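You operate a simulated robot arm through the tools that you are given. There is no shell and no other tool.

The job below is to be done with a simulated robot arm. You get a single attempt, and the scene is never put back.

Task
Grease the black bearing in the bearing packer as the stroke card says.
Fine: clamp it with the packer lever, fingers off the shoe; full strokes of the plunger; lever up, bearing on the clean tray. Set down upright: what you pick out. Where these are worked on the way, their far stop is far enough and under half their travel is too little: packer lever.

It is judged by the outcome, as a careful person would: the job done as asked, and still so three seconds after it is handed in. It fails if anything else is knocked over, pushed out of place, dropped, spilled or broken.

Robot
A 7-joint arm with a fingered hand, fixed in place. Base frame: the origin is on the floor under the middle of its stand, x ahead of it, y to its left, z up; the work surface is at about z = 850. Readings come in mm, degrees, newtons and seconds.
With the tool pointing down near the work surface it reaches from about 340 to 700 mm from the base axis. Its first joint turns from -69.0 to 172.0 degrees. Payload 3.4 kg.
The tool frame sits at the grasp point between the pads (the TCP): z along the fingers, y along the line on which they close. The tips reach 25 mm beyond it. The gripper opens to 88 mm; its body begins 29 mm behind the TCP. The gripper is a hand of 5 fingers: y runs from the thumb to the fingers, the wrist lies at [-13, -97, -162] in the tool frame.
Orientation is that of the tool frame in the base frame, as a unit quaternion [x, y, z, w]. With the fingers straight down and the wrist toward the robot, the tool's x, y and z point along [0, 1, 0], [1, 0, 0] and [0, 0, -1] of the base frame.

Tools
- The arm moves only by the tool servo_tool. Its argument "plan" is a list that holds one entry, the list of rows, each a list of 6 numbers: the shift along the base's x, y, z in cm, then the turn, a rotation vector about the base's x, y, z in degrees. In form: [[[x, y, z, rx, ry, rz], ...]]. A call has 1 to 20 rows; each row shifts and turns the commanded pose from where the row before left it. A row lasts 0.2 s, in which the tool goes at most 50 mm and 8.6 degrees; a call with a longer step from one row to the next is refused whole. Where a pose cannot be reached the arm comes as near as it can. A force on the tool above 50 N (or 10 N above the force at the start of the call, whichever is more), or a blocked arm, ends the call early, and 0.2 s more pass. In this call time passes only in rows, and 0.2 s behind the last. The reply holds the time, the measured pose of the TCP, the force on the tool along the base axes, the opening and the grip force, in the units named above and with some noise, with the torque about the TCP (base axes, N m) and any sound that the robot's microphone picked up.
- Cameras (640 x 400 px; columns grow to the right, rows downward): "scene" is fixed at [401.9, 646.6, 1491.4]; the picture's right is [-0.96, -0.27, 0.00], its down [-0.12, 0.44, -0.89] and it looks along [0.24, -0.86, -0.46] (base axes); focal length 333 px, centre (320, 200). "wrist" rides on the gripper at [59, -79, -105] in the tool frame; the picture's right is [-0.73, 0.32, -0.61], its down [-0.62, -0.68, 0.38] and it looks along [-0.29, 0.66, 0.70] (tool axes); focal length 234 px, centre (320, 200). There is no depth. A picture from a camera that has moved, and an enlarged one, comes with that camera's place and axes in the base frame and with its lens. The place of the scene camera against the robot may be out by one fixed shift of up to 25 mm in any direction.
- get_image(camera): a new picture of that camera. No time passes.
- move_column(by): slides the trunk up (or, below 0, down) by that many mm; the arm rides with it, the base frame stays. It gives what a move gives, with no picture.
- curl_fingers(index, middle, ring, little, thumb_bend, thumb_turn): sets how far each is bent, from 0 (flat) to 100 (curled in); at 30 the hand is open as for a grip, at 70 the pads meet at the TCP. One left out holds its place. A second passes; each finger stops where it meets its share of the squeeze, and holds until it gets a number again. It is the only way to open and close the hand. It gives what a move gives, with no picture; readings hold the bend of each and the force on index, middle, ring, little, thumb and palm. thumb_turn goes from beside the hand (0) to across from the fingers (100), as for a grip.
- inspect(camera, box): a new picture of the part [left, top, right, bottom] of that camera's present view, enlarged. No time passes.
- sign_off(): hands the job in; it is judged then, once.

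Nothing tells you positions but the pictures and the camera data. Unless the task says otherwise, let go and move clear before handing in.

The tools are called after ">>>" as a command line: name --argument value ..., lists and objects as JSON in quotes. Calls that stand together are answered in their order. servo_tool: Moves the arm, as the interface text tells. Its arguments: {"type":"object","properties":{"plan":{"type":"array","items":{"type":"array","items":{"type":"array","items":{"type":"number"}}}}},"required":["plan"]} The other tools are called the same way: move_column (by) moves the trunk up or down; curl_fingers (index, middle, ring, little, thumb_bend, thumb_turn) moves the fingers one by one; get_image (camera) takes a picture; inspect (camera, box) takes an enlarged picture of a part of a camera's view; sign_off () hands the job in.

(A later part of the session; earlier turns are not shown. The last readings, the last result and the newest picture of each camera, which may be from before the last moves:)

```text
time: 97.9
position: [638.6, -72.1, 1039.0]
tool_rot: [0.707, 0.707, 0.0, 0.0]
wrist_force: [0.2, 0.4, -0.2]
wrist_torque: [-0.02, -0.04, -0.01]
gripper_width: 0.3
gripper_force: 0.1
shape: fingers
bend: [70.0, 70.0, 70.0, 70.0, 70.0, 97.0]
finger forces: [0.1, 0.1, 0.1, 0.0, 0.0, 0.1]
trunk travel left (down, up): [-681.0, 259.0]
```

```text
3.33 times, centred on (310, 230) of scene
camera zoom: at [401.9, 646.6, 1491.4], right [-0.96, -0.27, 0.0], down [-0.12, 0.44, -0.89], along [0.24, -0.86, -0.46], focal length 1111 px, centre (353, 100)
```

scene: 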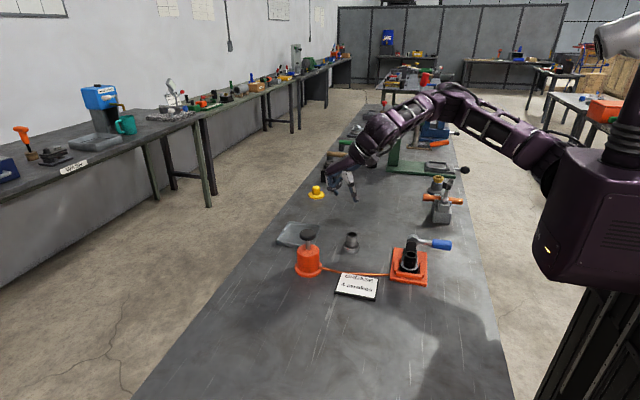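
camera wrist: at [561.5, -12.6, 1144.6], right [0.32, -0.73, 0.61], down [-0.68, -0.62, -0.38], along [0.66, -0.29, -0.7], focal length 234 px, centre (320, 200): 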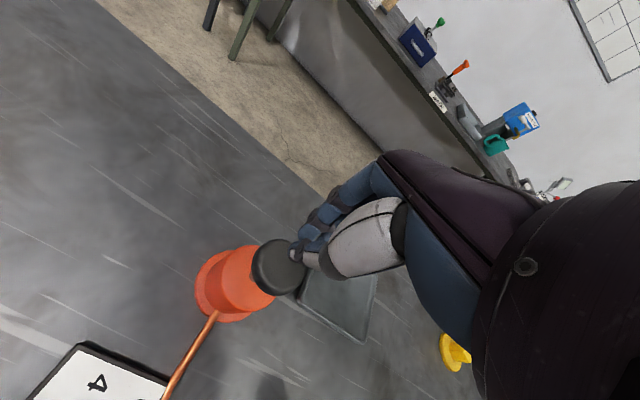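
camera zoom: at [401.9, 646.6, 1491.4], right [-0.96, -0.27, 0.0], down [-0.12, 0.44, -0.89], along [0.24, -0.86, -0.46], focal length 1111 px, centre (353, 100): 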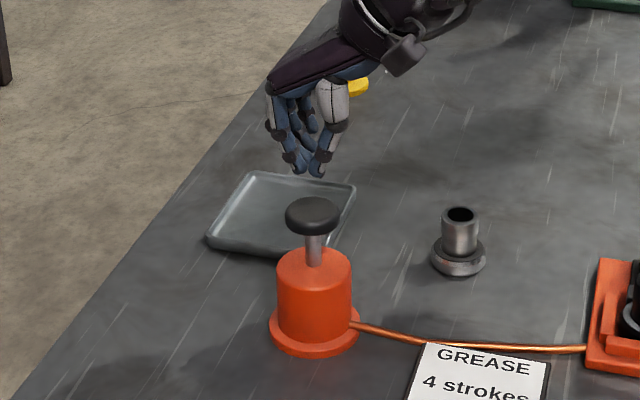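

The fingertips are above the knob. I'll descend to contact and press.

>>> servo_tool --plan '[[[0, 0, -1.5, 0, 0, 0], [0, 0, -1.3, 0, 0, 0], [0, 0, -0.6, 0, 0, 0], [0, 0, -0.4, 0, 0, 0], [0, 0, 0, 0, 0, 0]]]'

>>> servo_tool --plan '[[[0, 0, -0.4, 0, 0, 0], [0, 0, -0.4, 0, 0, 0], [0, 0, 0, 0, 0, 0]]]'

>>> inspect --camera "scene" --box '[270, 190, 350, 290]'

>>> inspect --camera "wrist" --box '[180, 180, 380, 340]'

```text
time: 99.1
position: [639.4, -71.1, 1001.1]
tool_rot: [0.708, 0.706, 0.0, 0.0]
wrist_force: [-0.5, -0.4, 0.3]
wrist_torque: [-0.01, -0.02, -0.01]
gripper_width: 0.2
gripper_force: 0.0
shape: fingers
bend: [70.0, 70.0, 70.0, 70.0, 70.0, 97.0]
finger forces: [0.1, 0.0, 0.0, 0.1, 0.0, 0.0]
trunk travel left (down, up): [-681.0, 259.0]
```

```text
time: 99.9
position: [638.1, -73.5, 992.3]
tool_rot: [0.708, 0.706, 0.0, 0.0]
wrist_force: [0.6, -0.7, 1.7]
wrist_torque: [-0.01, 0.03, 0.03]
gripper_width: 0.0
gripper_force: 0.1
shape: fingers
bend: [70.0, 70.0, 70.0, 70.0, 70.0, 97.0]
finger forces: [0.1, 0.0, 0.0, 0.0, 1.1, 0.0]
trunk travel left (down, up): [-681.0, 259.0]
```

```text
4.00 times, centred on (310, 240) of scene
camera zoom: at [401.9, 646.6, 1491.4], right [-0.96, -0.27, 0.0], down [-0.12, 0.44, -0.89], along [0.24, -0.86, -0.46], focal length 1333 px, centre (360, 40)
```

zoom: 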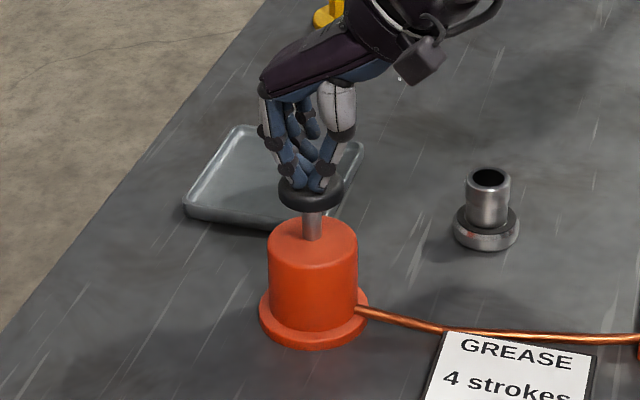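

```text
2.50 times, centred on (280, 260) of wrist
camera zoom: at [560.8, -12.6, 1097.8], right [0.32, -0.73, 0.61], down [-0.68, -0.62, -0.38], along [0.66, -0.29, -0.7], focal length 585 px, centre (420, 50)
```

zoom: 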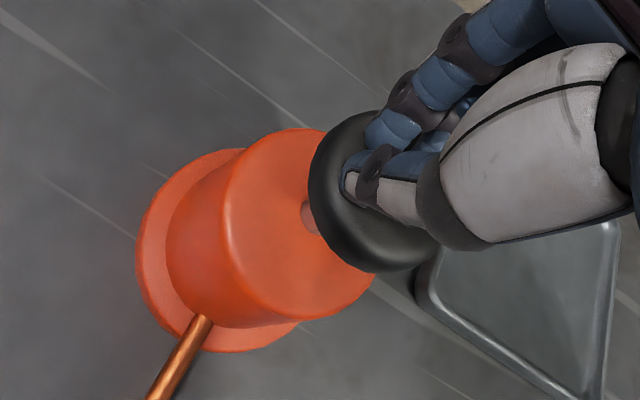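

Contact is on the knob and it gives easily. I'll press down the full stroke, watching for the bottom stop.

>>> servo_tool --plan '[[[0, 0, -0.7, 0, 0, 0], [0, 0, -0.7, 0, 0, 0], [0, 0, -0.6, 0, 0, 0], [0, 0, 0, 0, 0, 0]]]'

>>> inspect --camera "scene" --box '[270, 190, 350, 290]'

>>> inspect --camera "wrist" --box '[180, 180, 380, 340]'

```text
time: 100.9
position: [637.9, -72.8, 971.7]
tool_rot: [0.707, 0.707, 0.0, 0.0]
wrist_force: [-0.8, 0.6, 2.1]
wrist_torque: [0.04, 0.04, 0.03]
gripper_width: 0.0
gripper_force: 1.7
shape: fingers
bend: [70.0, 70.0, 70.0, 70.0, 70.0, 97.0]
finger forces: [0.0, 0.1, 0.1, 0.0, 2.7, 0.0]
trunk travel left (down, up): [-681.0, 259.0]
```

```text
4.00 times, centred on (310, 240) of scene
camera zoom: at [401.9, 646.6, 1491.4], right [-0.96, -0.27, 0.0], down [-0.12, 0.44, -0.89], along [0.24, -0.86, -0.46], focal length 1333 px, centre (360, 40)
```

zoom: 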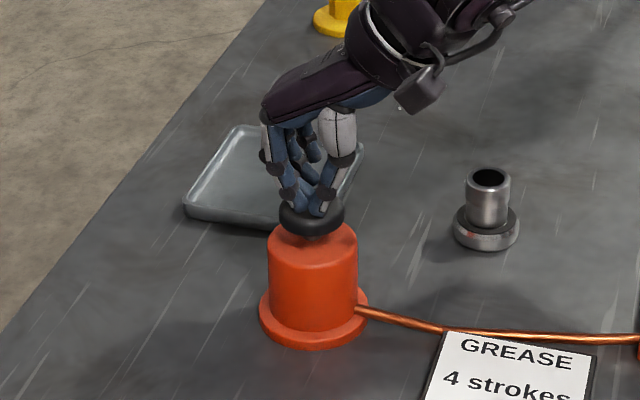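

```text
2.50 times, centred on (280, 260) of wrist
camera zoom: at [560.5, -13.2, 1077.9], right [0.32, -0.73, 0.61], down [-0.68, -0.62, -0.38], along [0.66, -0.29, -0.7], focal length 585 px, centre (420, 50)
```

zoom: 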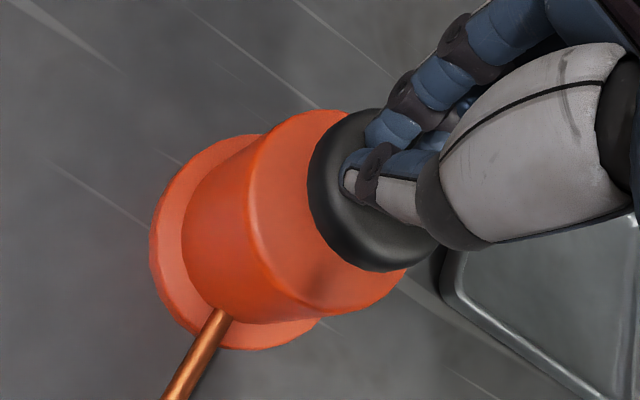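

>>> servo_tool --plan '[[[0, 0, -0.4, 0, 0, 0], [0, 0, -0.4, 0, 0, 0], [0, 0, 0, 0, 0, 0]]]'

>>> servo_tool --plan '[[[0, 0, -0.3, 0, 0, 0], [0, 0, -0.2, 0, 0, 0], [0, 0, 0, 0, 0, 0]]]'

>>> inspect --camera "scene" --box '[270, 190, 350, 290]'

```text
time: 101.7
position: [638.2, -72.6, 971.6]
tool_rot: [0.708, 0.706, 0.004, 0.002]
wrist_force: [4.0, -2.0, 31.8]
wrist_torque: [0.21, -0.19, -0.03]
gripper_width: 0.2
gripper_force: 15.3
shape: fingers
bend: [69.0, 70.0, 70.0, 70.0, 71.0, 97.0]
finger forces: [19.8, 1.1, 0.0, 0.0, 10.2, 0.0]
trunk travel left (down, up): [-681.0, 259.0]
```

```text
time: 102.5
position: [636.4, -72.1, 968.5]
tool_rot: [0.708, 0.707, 0.007, 0.005]
wrist_force: [6.7, -4.6, 46.5]
wrist_torque: [0.24, -0.36, -0.07]
gripper_width: 0.0
gripper_force: 23.3
shape: fingers
bend: [67.0, 70.0, 70.0, 70.0, 71.0, 98.0]
finger forces: [32.6, 1.6, 0.1, 0.0, 12.0, 0.0]
trunk travel left (down, up): [-681.0, 259.0]
```

```text
4.00 times, centred on (310, 240) of scene
camera zoom: at [401.9, 646.6, 1491.4], right [-0.96, -0.27, 0.0], down [-0.12, 0.44, -0.89], along [0.24, -0.86, -0.46], focal length 1333 px, centre (360, 40)
```

zoom: 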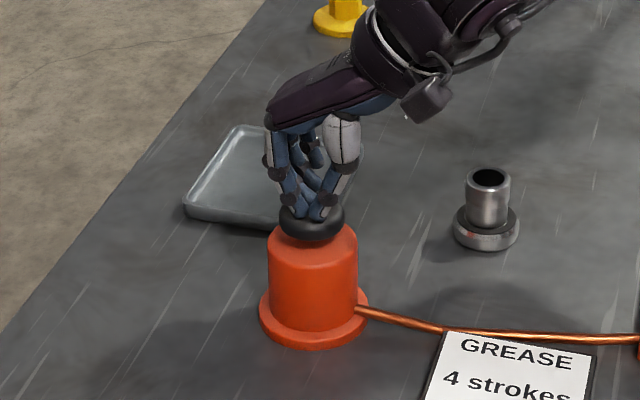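

There's a firm bottom stop at z≈971, about 26 mm of stroke, so that's one full stroke down. I'll raise the hand and see whether the plunger returns by itself.

>>> servo_tool --plan '[[[0, 0, 0.5, 0, 0, 0], [0, 0, 0.8, 0, 0, 0], [0, 0, 1.0, 0, 0, 0], [0, 0, 1.5, 0, 0, 0], [0, 0, 1.5, 0, 0, 0], [0, 0, 0, 0, 0, 0]]]'

>>> inspect --camera "scene" --box '[270, 190, 350, 290]'

>>> inspect --camera "scene" --box '[380, 230, 450, 290]'

```text
time: 103.9
position: [638.4, -72.0, 1012.4]
tool_rot: [0.707, 0.707, -0.001, 0.0]
wrist_force: [-0.3, 0.6, -0.3]
wrist_torque: [-0.03, 0.01, -0.03]
gripper_width: 0.0
gripper_force: 0.0
shape: fingers
bend: [70.0, 70.0, 70.0, 70.0, 70.0, 98.0]
finger forces: [0.0, 0.0, 0.0, 0.0, 0.0, 0.0]
trunk travel left (down, up): [-681.0, 259.0]
```

```text
4.00 times, centred on (310, 240) of scene
camera zoom: at [401.9, 646.6, 1491.4], right [-0.96, -0.27, 0.0], down [-0.12, 0.44, -0.89], along [0.24, -0.86, -0.46], focal length 1333 px, centre (360, 40)
```

zoom: 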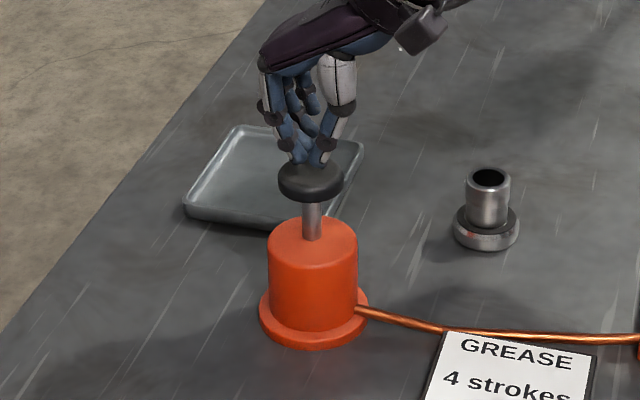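

```text
6.67 times, centred on (415, 260) of scene
camera zoom: at [401.9, 646.6, 1491.4], right [-0.96, -0.27, 0.0], down [-0.12, 0.44, -0.89], along [0.24, -0.86, -0.46], focal length 2221 px, centre (-313, -200)
```

zoom: 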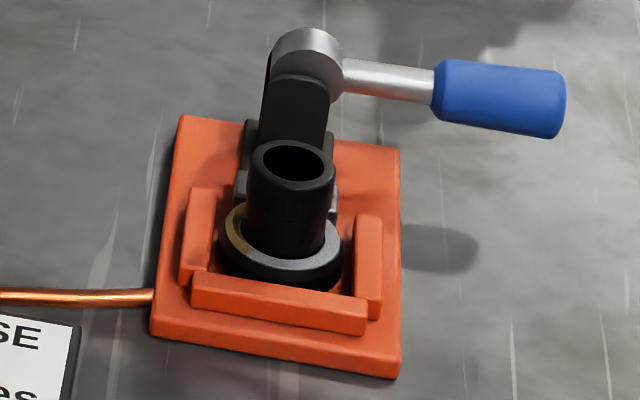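

The plunger springs back, and a quarter of the bearing ring now shows grease: one stroke counted. I'll check that it has fully returned before the next press.

>>> servo_tool --plan '[[[0, 0, 0.8, 0, 0, 0], [0, 0, 0, 0, 0, 0]]]'

>>> inspect --camera "scene" --box '[285, 220, 335, 285]'

```text
time: 104.5
position: [638.8, -71.5, 1020.7]
tool_rot: [0.707, 0.707, 0.0, 0.0]
wrist_force: [0.2, -0.4, -0.5]
wrist_torque: [-0.01, 0.02, -0.04]
gripper_width: 0.1
gripper_force: 0.1
shape: fingers
bend: [70.0, 70.0, 70.0, 70.0, 70.0, 98.0]
finger forces: [0.1, 0.0, 0.1, 0.1, 0.0, 0.0]
trunk travel left (down, up): [-681.0, 259.0]
```

```text
6.15 times, centred on (310, 252) of scene
camera zoom: at [401.9, 646.6, 1491.4], right [-0.96, -0.27, 0.0], down [-0.12, 0.44, -0.89], along [0.24, -0.86, -0.46], focal length 2050 px, centre (382, -123)
```

zoom: 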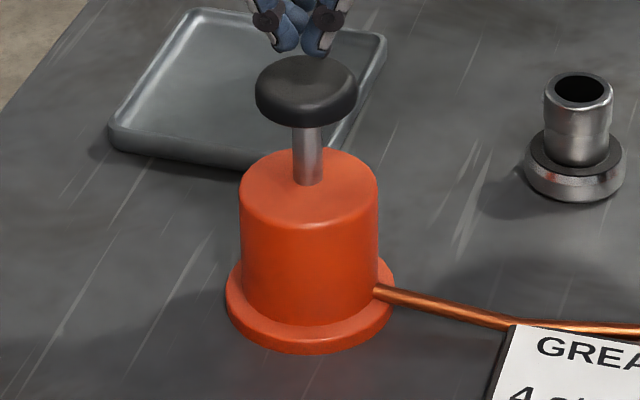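

It's fully returned, identical to the start. Now stroke 2, straight down to the stop.

>>> servo_tool --plan '[[[0, 0, -1.2, 0, 0, 0], [0, 0, -1.2, 0, 0, 0], [0, 0, -1.2, 0, 0, 0], [0, 0, -0.9, 0, 0, 0], [0, 0, -0.6, 0, 0, 0], [0, 0, -0.4, 0, 0, 0], [0, 0, 0, 0, 0, 0]]]'

>>> inspect --camera "scene" --box '[270, 190, 350, 290]'

```text
time: 106.1
position: [636.8, -71.5, 969.8]
tool_rot: [0.708, 0.706, 0.004, 0.002]
wrist_force: [3.4, -0.8, 25.9]
wrist_torque: [0.11, -0.18, -0.07]
gripper_width: 0.0
gripper_force: 12.9
shape: fingers
bend: [69.0, 70.0, 70.0, 70.0, 71.0, 98.0]
finger forces: [16.1, 0.8, 0.1, 0.1, 9.4, 0.0]
trunk travel left (down, up): [-681.0, 259.0]
```

```text
4.00 times, centred on (310, 240) of scene
camera zoom: at [401.9, 646.6, 1491.4], right [-0.96, -0.27, 0.0], down [-0.12, 0.44, -0.89], along [0.24, -0.86, -0.46], focal length 1333 px, centre (360, 40)
```

zoom: 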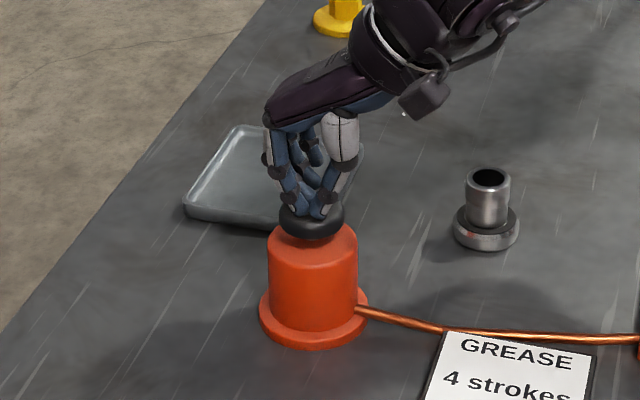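

Stroke 2 hit the bottom stop at 26 N. I'll release it fully and check the count on the bearing.

>>> servo_tool --plan '[[[0, 0, 0.6, 0, 0, 0], [0, 0, 1.0, 0, 0, 0], [0, 0, 1.2, 0, 0, 0], [0, 0, 1.4, 0, 0, 0], [0, 0, 1.3, 0, 0, 0], [0, 0, 0, 0, 0, 0], [0, 0, 0, 0, 0, 0]]]'

>>> inspect --camera "scene" --box '[380, 230, 450, 290]'

>>> inspect --camera "scene" --box '[285, 220, 335, 285]'

```text
time: 107.7
position: [639.8, -72.5, 1021.0]
tool_rot: [0.708, 0.706, 0.0, 0.0]
wrist_force: [0.5, 1.0, 0.7]
wrist_torque: [-0.04, 0.0, 0.0]
gripper_width: 0.0
gripper_force: 0.0
shape: fingers
bend: [70.0, 70.0, 70.0, 70.0, 70.0, 98.0]
finger forces: [0.1, 0.1, 0.0, 0.1, 0.0, 0.0]
trunk travel left (down, up): [-681.0, 259.0]
```

```text
6.67 times, centred on (415, 260) of scene
camera zoom: at [401.9, 646.6, 1491.4], right [-0.96, -0.27, 0.0], down [-0.12, 0.44, -0.89], along [0.24, -0.86, -0.46], focal length 2221 px, centre (-313, -200)
```

zoom: 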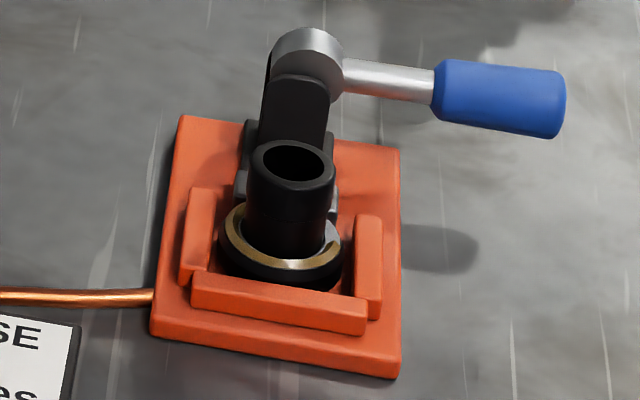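

```text
6.15 times, centred on (310, 252) of scene
camera zoom: at [401.9, 646.6, 1491.4], right [-0.96, -0.27, 0.0], down [-0.12, 0.44, -0.89], along [0.24, -0.86, -0.46], focal length 2050 px, centre (382, -123)
```

zoom: 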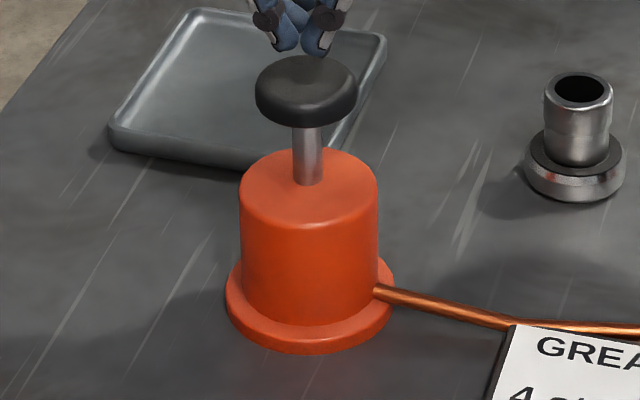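

The grease ring has grown to about half, so two strokes have counted, and the plunger is fully up. Now stroke 3.

>>> servo_tool --plan '[[[0, 0, -1.2, 0, 0, 0], [0, 0, -1.2, 0, 0, 0], [0, 0, -1.2, 0, 0, 0], [0, 0, -0.9, 0, 0, 0], [0, 0, -0.6, 0, 0, 0], [0, 0, -0.4, 0, 0, 0], [0, 0, 0, 0, 0, 0]]]'

>>> servo_tool --plan '[[[0, 0, 0.6, 0, 0, 0], [0, 0, 1.0, 0, 0, 0], [0, 0, 1.2, 0, 0, 0], [0, 0, 1.4, 0, 0, 0], [0, 0, 1.3, 0, 0, 0], [0, 0, 0, 0, 0, 0], [0, 0, 0, 0, 0, 0]]]'

>>> inspect --camera "scene" --box '[380, 230, 450, 290]'

>>> inspect --camera "scene" --box '[285, 220, 335, 285]'

```text
time: 109.3
position: [636.0, -72.3, 970.0]
tool_rot: [0.708, 0.706, 0.004, 0.003]
wrist_force: [4.6, -1.2, 24.1]
wrist_torque: [0.2, -0.13, -0.04]
gripper_width: 0.0
gripper_force: 12.3
shape: fingers
bend: [69.0, 70.0, 70.0, 70.0, 71.0, 98.0]
finger forces: [14.9, 0.7, 0.0, 0.0, 8.4, 0.0]
trunk travel left (down, up): [-681.0, 259.0]
```

```text
time: 110.9
position: [637.8, -71.4, 1020.3]
tool_rot: [0.708, 0.706, 0.0, 0.0]
wrist_force: [-0.2, 0.2, 0.6]
wrist_torque: [0.0, 0.01, 0.01]
gripper_width: 0.2
gripper_force: 0.1
shape: fingers
bend: [70.0, 70.0, 70.0, 70.0, 70.0, 97.0]
finger forces: [0.1, 0.1, 0.0, 0.0, 0.1, 0.1]
trunk travel left (down, up): [-681.0, 259.0]
```

```text
6.67 times, centred on (415, 260) of scene
camera zoom: at [401.9, 646.6, 1491.4], right [-0.96, -0.27, 0.0], down [-0.12, 0.44, -0.89], along [0.24, -0.86, -0.46], focal length 2221 px, centre (-313, -200)
```

zoom: 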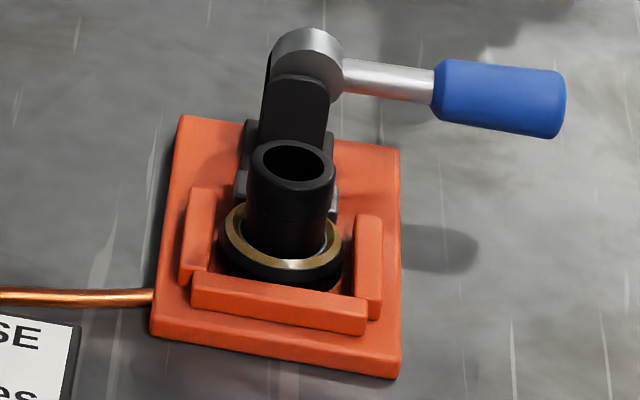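

```text
6.15 times, centred on (310, 252) of scene
camera zoom: at [401.9, 646.6, 1491.4], right [-0.96, -0.27, 0.0], down [-0.12, 0.44, -0.89], along [0.24, -0.86, -0.46], focal length 2050 px, centre (382, -123)
```

zoom: 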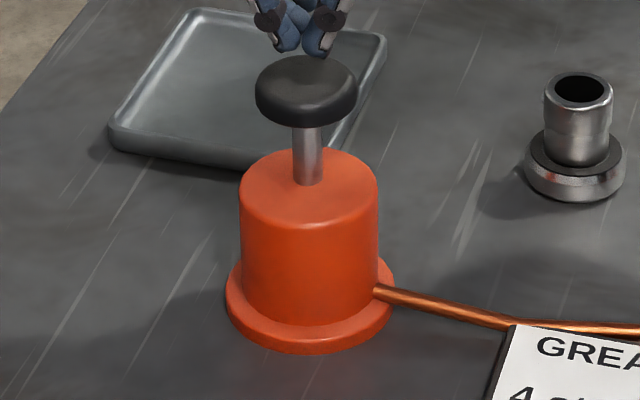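

Three strokes are showing on the ring. Stroke 4 is the last one.

>>> servo_tool --plan '[[[0, 0, -1.2, 0, 0, 0], [0, 0, -1.2, 0, 0, 0], [0, 0, -1.2, 0, 0, 0], [0, 0, -0.9, 0, 0, 0], [0, 0, -0.6, 0, 0, 0], [0, 0, -0.4, 0, 0, 0], [0, 0, 0, 0, 0, 0]]]'

>>> servo_tool --plan '[[[0, 0, 0.6, 0, 0, 0], [0, 0, 1.0, 0, 0, 0], [0, 0, 1.2, 0, 0, 0], [0, 0, 1.4, 0, 0, 0], [0, 0, 2.0, 0, 0, 0], [0, 0, 3.0, 0, 0, 0], [0, 0, 3.0, 0, 0, 0], [0, 0, 0, 0, 0, 0]]]'

>>> inspect --camera "scene" --box '[380, 230, 450, 290]'

>>> inspect --camera "scene" --box '[285, 220, 335, 285]'

```text
time: 112.5
position: [638.9, -71.3, 970.0]
tool_rot: [0.707, 0.707, 0.003, 0.002]
wrist_force: [2.0, -1.4, 26.0]
wrist_torque: [0.14, -0.06, -0.01]
gripper_width: 0.0
gripper_force: 12.8
shape: fingers
bend: [69.0, 70.0, 70.0, 70.0, 71.0, 98.0]
finger forces: [13.7, 0.7, 0.1, 0.1, 11.3, 0.0]
trunk travel left (down, up): [-681.0, 259.0]
```

```text
time: 114.3
position: [638.9, -72.6, 1086.5]
tool_rot: [0.707, 0.707, 0.001, -0.001]
wrist_force: [-0.4, 0.1, -1.1]
wrist_torque: [0.02, -0.02, -0.03]
gripper_width: 0.0
gripper_force: 0.1
shape: fingers
bend: [70.0, 70.0, 70.0, 70.0, 70.0, 97.0]
finger forces: [0.0, 0.0, 0.1, 0.1, 0.1, 0.0]
trunk travel left (down, up): [-681.0, 259.0]
```

```text
6.67 times, centred on (415, 260) of scene
camera zoom: at [401.9, 646.6, 1491.4], right [-0.96, -0.27, 0.0], down [-0.12, 0.44, -0.89], along [0.24, -0.86, -0.46], focal length 2221 px, centre (-313, -200)
```

zoom: 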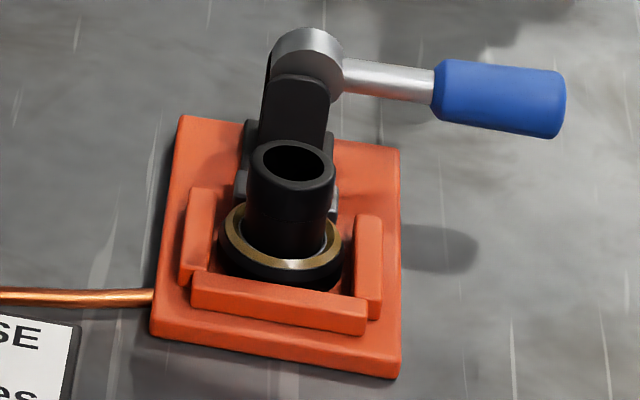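

```text
6.15 times, centred on (310, 252) of scene
camera zoom: at [401.9, 646.6, 1491.4], right [-0.96, -0.27, 0.0], down [-0.12, 0.44, -0.89], along [0.24, -0.86, -0.46], focal length 2050 px, centre (382, -123)
```

zoom: 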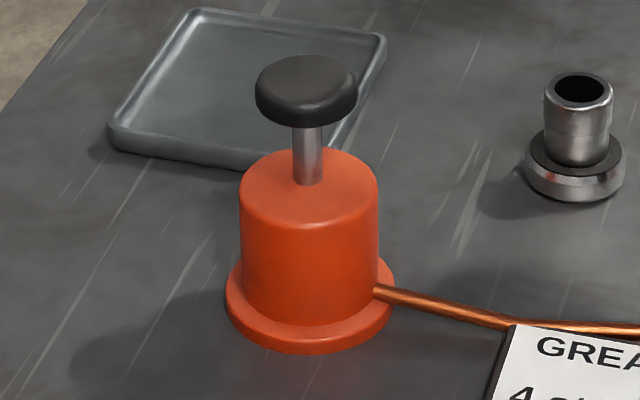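

All four strokes are done: the ring is greased all round and the plunger is up. While the hand is empty I'll check whether it can reach the tray at set-down height, then go back for the lever.

>>> servo_tool --plan '[[[1.0, -2.8, 0, 0, 0, -3], [1.4, -2.8, 0, 0, 0, -4], [1.4, -2.8, 0, 0, 0, -4], [1.4, -2.8, 0, 0, 0, -4], [1.3, -2.8, 0, 0, 0, -2], [0, 0, -3, 0, 0, 0], [0, 0, -3, 0, 0, 0], [0, 0, -3, 0, 0, 0], [0, 0, -3, 0, 0, 0], [0, 0, -2, 0, 0, 0], [0, 0, 0, 0, 0, 0]]]'

>>> get_image --camera "wrist"

>>> inspect --camera "scene" --box '[250, 160, 370, 270]'

```text
time: 116.7
position: [702.8, -212.3, 947.0]
tool_rot: [0.805, 0.594, -0.001, -0.001]
wrist_force: [0.7, 0.1, 0.5]
wrist_torque: [0.02, 0.01, 0.02]
gripper_width: 0.0
gripper_force: 0.1
shape: fingers
bend: [70.0, 70.0, 70.0, 70.0, 70.0, 97.0]
finger forces: [0.0, 0.1, 0.1, 0.1, 0.0, 0.1]
trunk travel left (down, up): [-681.0, 259.0]
```

```text
taken
camera wrist: at [645.8, -131.8, 1052.3], right [0.1, -0.79, 0.61], down [-0.83, -0.4, -0.38], along [0.54, -0.47, -0.7], focal length 234 px, centre (320, 200)
```

wrist: 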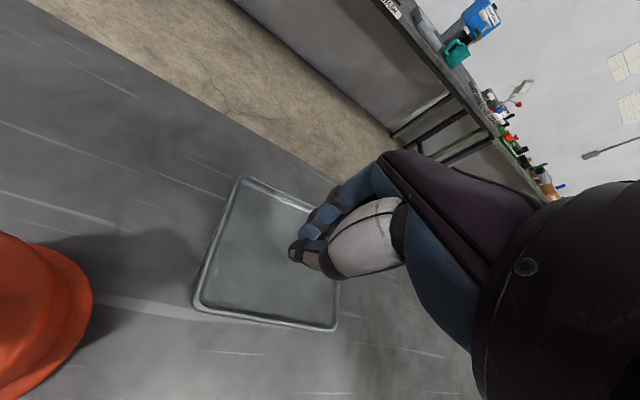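

```text
3.64 times, centred on (310, 215) of scene
camera zoom: at [401.9, 646.6, 1491.4], right [-0.96, -0.27, 0.0], down [-0.12, 0.44, -0.89], along [0.24, -0.86, -0.46], focal length 1212 px, centre (356, 146)
```

zoom: 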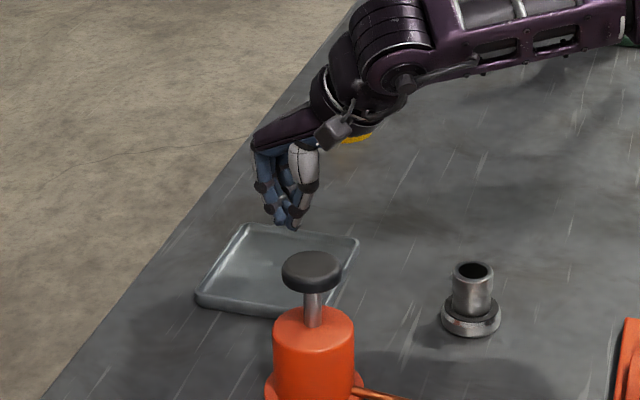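

It reaches the tray area with no limit. I'll test a bit lower and further out, at about final set-down height.

>>> servo_tool --plan '[[[0.3, -0.2, -1.5, 0, 0, 0], [0.4, -0.2, -1.5, 0, 0, 0], [0.3, -0.2, -1.0, 0, 0, 0], [0, 0, 0, 0, 0, 0]]]'

>>> inspect --camera "wrist" --box '[170, 160, 370, 360]'

```text
time: 117.7
position: [713.4, -218.9, 906.0]
tool_rot: [0.804, 0.595, 0.0, -0.001]
wrist_force: [1.0, 0.1, -0.6]
wrist_torque: [-0.04, 0.01, -0.02]
gripper_width: 0.2
gripper_force: 0.1
shape: fingers
bend: [70.0, 70.0, 70.0, 70.0, 70.0, 97.0]
finger forces: [0.0, 0.0, 0.0, 0.1, 0.0, 0.0]
trunk travel left (down, up): [-681.0, 259.0]
```

```text
2.00 times, centred on (270, 260) of wrist
camera zoom: at [656.8, -138.1, 1012.2], right [0.1, -0.79, 0.61], down [-0.83, -0.4, -0.38], along [0.54, -0.47, -0.7], focal length 468 px, centre (420, 80)
```

zoom: 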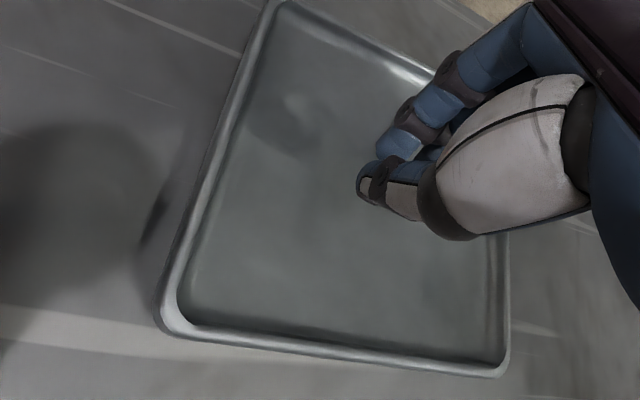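

It can reach (713, −219, 906), so the tray is fine. Now for raising the lever: I'll come in with yaw −85° and the hand pitched about 30° about x, so the wrist sits above the fingers. That should reach further in and let me pinch the handle and lift it.

>>> servo_tool --plan '[[[0, 0, 4, 0, 0, 0], [0, 0, 5, 0, 0, 0], [0, 0, 5, 0, 0, 0], [-2.0, 0, 4, 0, 0, 0], [-4.5, 0, 1, 0, 0, 0], [-4.5, 0, 0, 0, 0, 0], [-4.5, 0, 0, 0, 0, -5], [-4.5, 0.3, 0, 0, 0, -7], [-4.5, 0.5, 0, 0, 0, -8], [-4, 0.5, 0, 0, 0, -8], [-1.0, 0.5, 0, 0, 0, -8], [0, 0, 0, 0, 0, -8], [0, 0, 0, 0, 0, -8], [0, 0, 0, 0, 0, -8], [0, 0, 0, 0, 0, -8], [0, 0, 0, 0, 0, 0]]]'

>>> curl_fingers --index 35 --middle 30 --ring 30 --little 30 --thumb_bend 35

>>> servo_tool --plan '[[[-1.5, -0.5, 0, 7.5, 0, 0], [-1.5, -0.5, 0, 7.5, 0, 0], [-1.5, -0.5, 0, 7.5, 0, 0], [-1.5, -0.5, 0, 7.5, 0, 0], [0, 0, 0, 0, 0, 0]]]'

>>> get_image --camera "wrist"

>>> get_image --camera "scene"

```text
time: 121.1
position: [419.5, -199.7, 1096.2]
tool_rot: [0.999, 0.042, 0.0, 0.0]
wrist_force: [0.1, 0.6, 0.3]
wrist_torque: [0.04, -0.01, -0.01]
gripper_width: 0.0
gripper_force: 0.0
shape: fingers
bend: [70.0, 70.0, 70.0, 70.0, 70.0, 97.0]
finger forces: [0.0, 0.0, 0.1, 0.0, 0.0, 0.0]
trunk travel left (down, up): [-681.0, 259.0]
```

```text
time: 122.1
position: [419.5, -200.5, 1096.3]
tool_rot: [0.999, 0.042, 0.0, 0.0]
wrist_force: [0.1, -0.3, -0.2]
wrist_torque: [0.03, 0.01, 0.01]
gripper_width: 73.7
gripper_force: 0.1
shape: fingers
bend: [35.0, 30.0, 30.0, 30.0, 35.0, 97.0]
finger forces: [0.1, 0.1, 0.1, 0.1, 0.1, 0.0]
trunk travel left (down, up): [-681.0, 259.0]
```

```text
time: 123.3
position: [359.1, -219.2, 1097.5]
tool_rot: [0.965, 0.042, 0.011, -0.259]
wrist_force: [-1.1, -0.3, 0.7]
wrist_torque: [-0.02, -0.03, 0.03]
gripper_width: 74.0
gripper_force: 0.1
shape: fingers
bend: [35.0, 30.0, 30.0, 30.0, 35.0, 97.0]
finger forces: [0.0, 0.0, 0.0, 0.1, 0.1, 0.1]
trunk travel left (down, up): [-681.0, 259.0]
```

```text
taken
camera wrist: at [412.1, -198.3, 1230.0], right [-0.69, -0.64, 0.33], down [-0.68, 0.73, -0.02], along [-0.23, -0.24, -0.94], focal length 234 px, centre (320, 200)
```

wrist: 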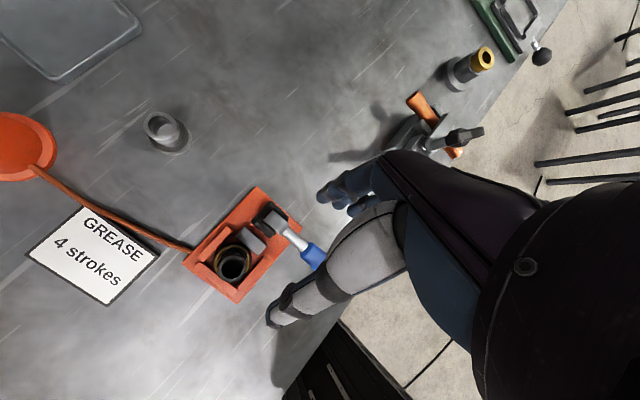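

```text
taken
```

scene: 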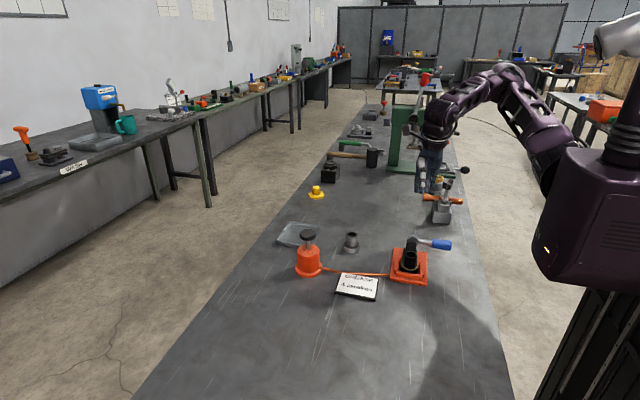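

The pose is reachable and gives a nice top view. I'll move in over the lever handle.

>>> servo_tool --plan '[[[-2.0, 0.05, -1.0, 0, 0, 0], [-2.0, 0.1, -2.0, 0, 0, 0], [-2.0, 0.1, -2.5, 0, 0, 0], [-1.2, 0.05, -2.5, 0, 0, 0], [0, 0, 0, 0, 0, 0]]]'

>>> get_image --camera "wrist"

>>> inspect --camera "scene" --box '[380, 160, 470, 290]'

```text
time: 124.5
position: [317.2, -222.3, 1020.4]
tool_rot: [0.965, 0.042, 0.011, -0.26]
wrist_force: [-0.2, 0.3, 0.5]
wrist_torque: [0.01, 0.01, 0.0]
gripper_width: 73.7
gripper_force: 0.0
shape: fingers
bend: [35.0, 30.0, 30.0, 30.0, 35.0, 97.0]
finger forces: [0.0, 0.0, 0.0, 0.0, 0.1, 0.1]
out of reach, approached as far as the arm can: row 3, 4
trunk travel left (down, up): [-681.0, 259.0]
```

```text
taken
camera wrist: at [370.8, -202.6, 1153.3], right [-0.7, -0.64, 0.33], down [-0.68, 0.73, -0.02], along [-0.23, -0.24, -0.94], focal length 234 px, centre (320, 200)
```

wrist: 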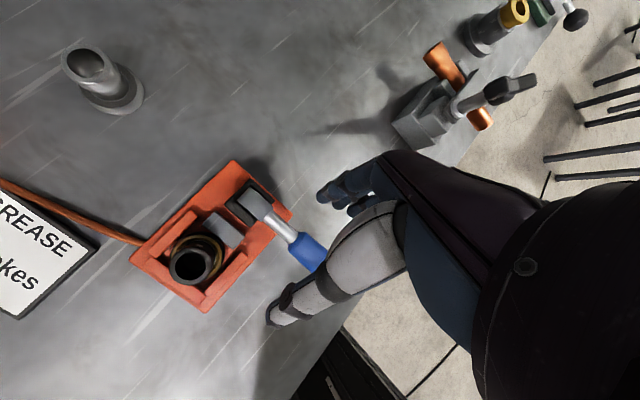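

```text
3.08 times, centred on (425, 225) of scene
camera zoom: at [401.9, 646.6, 1491.4], right [-0.96, -0.27, 0.0], down [-0.12, 0.44, -0.89], along [0.24, -0.86, -0.46], focal length 1025 px, centre (-3, 123)
```

zoom: 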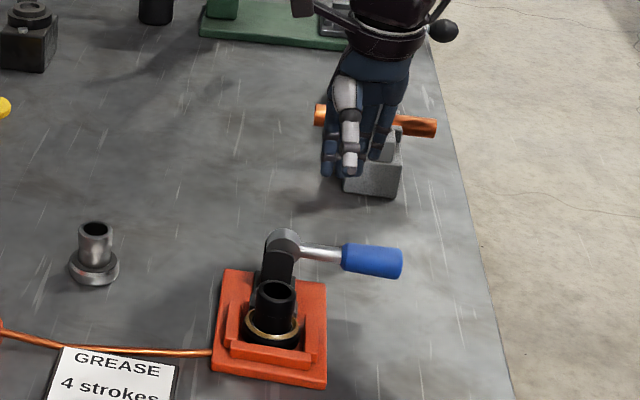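

This is only slightly better. Pitching further, so the fingers point mostly toward +y with the wrist well out on the −y side, should give real inward reach. The fingers can then scoop under the handle. I'll test that attitude.

>>> servo_tool --plan '[[[1.5, 0, 1.0, 0, 0, 0], [1.5, -1.0, 0, 7.5, 0, 0], [0, -1.0, 0, 7.5, 0, 0], [0, -1.0, 0, 7.5, 0, 0], [0, 0, 0, 7.5, 0, 0], [0, 0, 0, 0, 0, 0]]]'

>>> servo_tool --plan '[[[-1.5, 0, 0, 0, 0, 0], [-1.5, 0, 0, 0, 0, 0], [-1.5, 0, 0, 0, 0, 0], [-1.5, 0, 0, 0, 0, 0], [0, 0, 0, 0, 0, 0]]]'

>>> get_image --camera "scene"

>>> get_image --camera "wrist"

```text
time: 125.9
position: [350.0, -256.0, 1031.1]
tool_rot: [0.865, 0.037, 0.021, -0.5]
wrist_force: [-0.1, -0.7, -0.4]
wrist_torque: [0.0, -0.02, 0.01]
gripper_width: 73.9
gripper_force: 0.0
shape: fingers
bend: [35.0, 30.0, 30.0, 30.0, 35.0, 97.0]
finger forces: [0.0, 0.1, 0.1, 0.0, 0.1, 0.0]
trunk travel left (down, up): [-681.0, 259.0]
```

```text
time: 127.1
position: [288.7, -255.1, 1031.0]
tool_rot: [0.865, 0.038, 0.021, -0.5]
wrist_force: [0.8, 0.0, -0.3]
wrist_torque: [-0.01, 0.01, -0.02]
gripper_width: 74.0
gripper_force: 0.0
shape: fingers
bend: [35.0, 30.0, 30.0, 30.0, 35.0, 97.0]
finger forces: [0.0, 0.0, 0.0, 0.1, 0.1, 0.0]
trunk travel left (down, up): [-681.0, 259.0]
```

```text
taken
```

scene: 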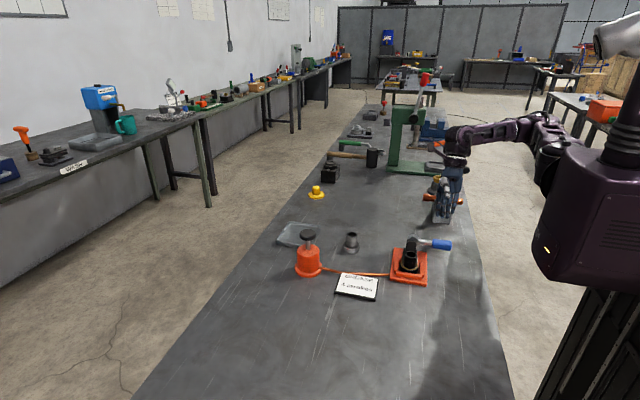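

```text
taken
camera wrist: at [341.1, -303.1, 1156.4], right [-0.7, -0.72, -0.03], down [-0.68, 0.64, 0.35], along [-0.23, 0.26, -0.94], focal length 234 px, centre (320, 200)
```

wrist: 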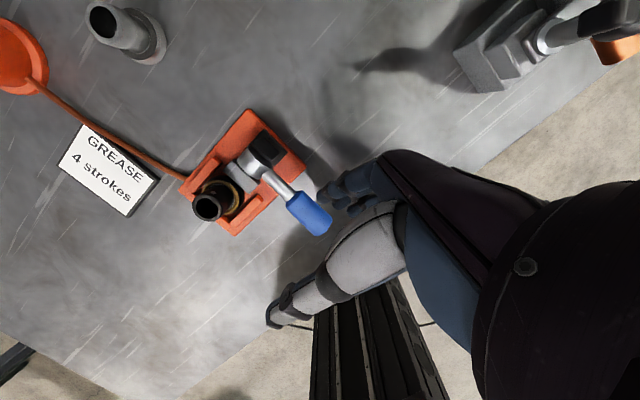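

With this attitude the hand reaches (289, −255) with no limit. Plan: fingers half bent as a scoop, thumb out of the way. I'll go down on the −y side of the lever, slide the fingers under the handle and raise it along its arc.

>>> curl_fingers --index 50 --middle 50 --ring 50 --little 50 --thumb_bend 0

>>> servo_tool --plan '[[[0, -1.5, 0, 0, 0, 0], [0, -1.5, -1.0, 0, 0, 0], [0, 0, -2.5, 0, 0, 0], [0, 0, -2.5, 0, 0, 0], [0, 0, -2.0, 0, 0, 0], [0, 0, -1.0, 0, 0, 0], [0, 0, 0, 0, 0, 0]]]'

>>> get_image --camera "wrist"

>>> inspect --camera "scene" --box '[380, 170, 470, 290]'

```text
time: 128.1
position: [288.1, -254.3, 1031.8]
tool_rot: [0.865, 0.036, 0.022, -0.5]
wrist_force: [-0.3, 0.3, 0.2]
wrist_torque: [-0.02, 0.02, 0.0]
gripper_width: 79.3
gripper_force: 0.2
shape: fingers
bend: [50.0, 50.0, 50.0, 50.0, 0.0, 97.0]
finger forces: [0.1, 0.0, 0.1, 0.1, 0.0, 0.1]
trunk travel left (down, up): [-681.0, 259.0]
```

```text
time: 129.7
position: [289.2, -287.0, 941.6]
tool_rot: [0.866, 0.037, 0.022, -0.499]
wrist_force: [0.6, -0.5, 0.8]
wrist_torque: [0.02, 0.0, 0.02]
gripper_width: 79.4
gripper_force: 0.2
shape: fingers
bend: [50.0, 50.0, 50.0, 50.0, 0.0, 97.0]
finger forces: [0.1, 0.0, 0.0, 0.0, 0.1, 0.1]
trunk travel left (down, up): [-681.0, 259.0]
```

```text
taken
camera wrist: at [341.6, -333.9, 1066.2], right [-0.7, -0.72, -0.03], down [-0.68, 0.64, 0.35], along [-0.23, 0.26, -0.94], focal length 234 px, centre (320, 200)
```

wrist: 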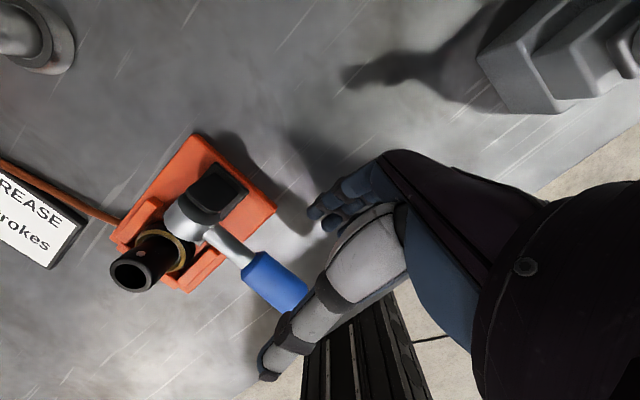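

```text
3.33 times, centred on (425, 230) of scene
camera zoom: at [401.9, 646.6, 1491.4], right [-0.96, -0.27, 0.0], down [-0.12, 0.44, -0.89], along [0.24, -0.86, -0.46], focal length 1111 px, centre (-30, 100)
```

zoom: 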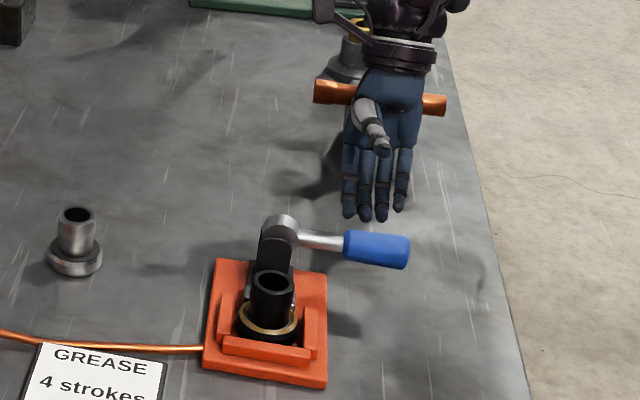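

The palm faces the lever with the fingers pointing under it. I'll lower a bit more and slide in under the handle.

>>> servo_tool --plan '[[[0, 0, -1.5, 0, 0, 0], [0, 0, -1.2, 0, 0, 0], [0, 0, 0, 0, 0, 0]]]'

>>> servo_tool --plan '[[[0, 1.2, 0, 0, 0, 0], [0, 1.2, 0, 0, 0, 0], [0, 1.2, 0, 0, 0, 0], [0, 0, 0, 0, 0, 0]]]'

>>> get_image --camera "wrist"

>>> inspect --camera "scene" --box '[380, 190, 460, 290]'

```text
time: 130.5
position: [288.1, -286.4, 913.9]
tool_rot: [0.866, 0.037, 0.022, -0.499]
wrist_force: [-0.3, 0.1, 0.6]
wrist_torque: [-0.01, 0.0, -0.01]
gripper_width: 79.3
gripper_force: 0.1
shape: fingers
bend: [50.0, 50.0, 50.0, 50.0, 0.0, 97.0]
finger forces: [0.1, 0.0, 0.0, 0.1, 0.0, 0.0]
trunk travel left (down, up): [-681.0, 259.0]
```

```text
time: 131.5
position: [289.0, -248.8, 913.7]
tool_rot: [0.865, 0.037, 0.022, -0.499]
wrist_force: [0.9, -0.1, 0.2]
wrist_torque: [0.01, 0.0, 0.0]
gripper_width: 79.1
gripper_force: 0.0
shape: fingers
bend: [50.0, 50.0, 50.0, 50.0, 0.0, 97.0]
finger forces: [0.0, 0.0, 0.0, 0.0, 0.0, 0.1]
trunk travel left (down, up): [-681.0, 259.0]
```

```text
taken
camera wrist: at [341.4, -297.7, 1039.8], right [-0.7, -0.72, -0.03], down [-0.68, 0.64, 0.35], along [-0.23, 0.26, -0.94], focal length 234 px, centre (320, 200)
```

wrist: 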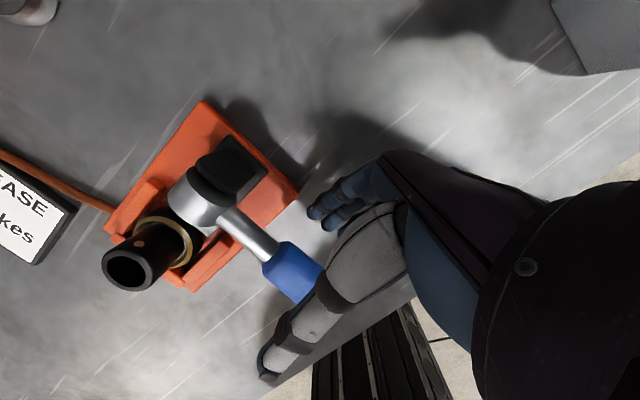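

```text
4.00 times, centred on (420, 240) of scene
camera zoom: at [401.9, 646.6, 1491.4], right [-0.96, -0.27, 0.0], down [-0.12, 0.44, -0.89], along [0.24, -0.86, -0.46], focal length 1333 px, centre (-80, 40)
```

zoom: 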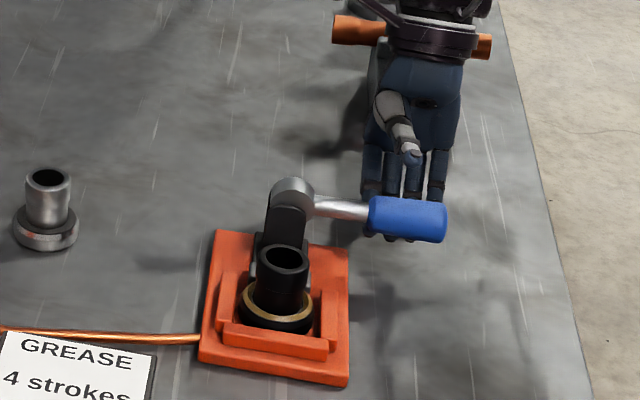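

The fingertips are passing under the handle. I'll slide in the rest of the way.

>>> servo_tool --plan '[[[0, 1.0, 0, 0, 0, 0], [0, 1.0, 0, 0, 0, 0], [0, 0.8, 0, 0, 0, 0], [0, 0, 0, 0, 0, 0]]]'

>>> get_image --camera "wrist"

>>> inspect --camera "scene" --box '[380, 190, 460, 290]'

```text
time: 132.5
position: [287.3, -221.9, 914.6]
tool_rot: [0.865, 0.037, 0.022, -0.5]
wrist_force: [0.3, -0.6, -0.2]
wrist_torque: [0.01, 0.05, -0.01]
gripper_width: 79.6
gripper_force: 0.0
shape: fingers
bend: [50.0, 50.0, 50.0, 50.0, 0.0, 97.0]
finger forces: [0.0, 0.0, 0.1, 0.1, 0.0, 0.1]
trunk travel left (down, up): [-681.0, 259.0]
```

```text
taken
camera wrist: at [341.5, -269.8, 1040.0], right [-0.7, -0.72, -0.03], down [-0.68, 0.64, 0.35], along [-0.23, 0.26, -0.94], focal length 234 px, centre (320, 200)
```

wrist: 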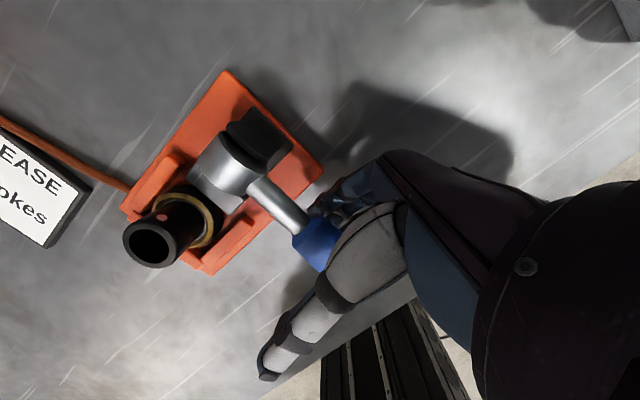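

```text
4.00 times, centred on (420, 240) of scene
camera zoom: at [401.9, 646.6, 1491.4], right [-0.96, -0.27, 0.0], down [-0.12, 0.44, -0.89], along [0.24, -0.86, -0.46], focal length 1333 px, centre (-80, 40)
```

zoom: 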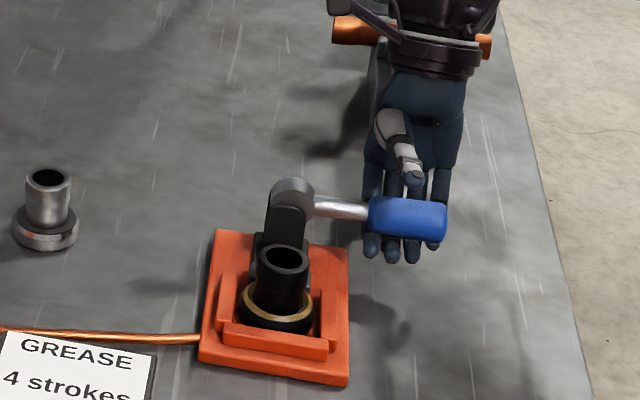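

The fingers are fully under the handle with no contact. I'll raise slowly.

>>> servo_tool --plan '[[[0, 0, 0.5, 0, 0, 0], [0, 0, 0.5, 0, 0, 0], [0, 0, 0.5, 0, 0, 0], [0, 0, 0, 0, 0, 0]]]'

>>> servo_tool --plan '[[[0, 0, 0.5, 0, 0, 0], [0, 0, 0.5, 0, 0, 0], [0, 0, 0, 0, 0, 0]]]'

>>> inspect --camera "scene" --box '[380, 190, 460, 290]'

```text
time: 133.5
position: [288.4, -222.2, 929.6]
tool_rot: [0.865, 0.037, 0.022, -0.5]
wrist_force: [0.3, 0.6, -2.2]
wrist_torque: [0.0, 0.0, 0.01]
gripper_width: 80.6
gripper_force: 0.4
shape: fingers
bend: [49.0, 49.0, 50.0, 50.0, 0.0, 97.0]
finger forces: [1.1, 0.6, 0.5, 0.0, 0.0, 0.0]
trunk travel left (down, up): [-681.0, 259.0]
```

```text
time: 134.3
position: [288.1, -221.7, 940.2]
tool_rot: [0.865, 0.036, 0.022, -0.499]
wrist_force: [0.1, -0.3, -2.6]
wrist_torque: [-0.01, 0.0, 0.0]
gripper_width: 81.4
gripper_force: 1.5
shape: fingers
bend: [48.0, 49.0, 50.0, 50.0, 0.0, 97.0]
finger forces: [1.4, 0.8, 0.1, 0.0, 0.0, 0.1]
trunk travel left (down, up): [-681.0, 259.0]
```

```text
4.00 times, centred on (420, 240) of scene
camera zoom: at [401.9, 646.6, 1491.4], right [-0.96, -0.27, 0.0], down [-0.12, 0.44, -0.89], along [0.24, -0.86, -0.46], focal length 1333 px, centre (-80, 40)
```

zoom: 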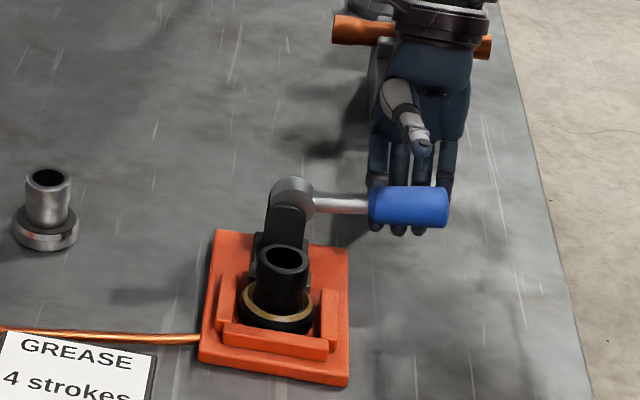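

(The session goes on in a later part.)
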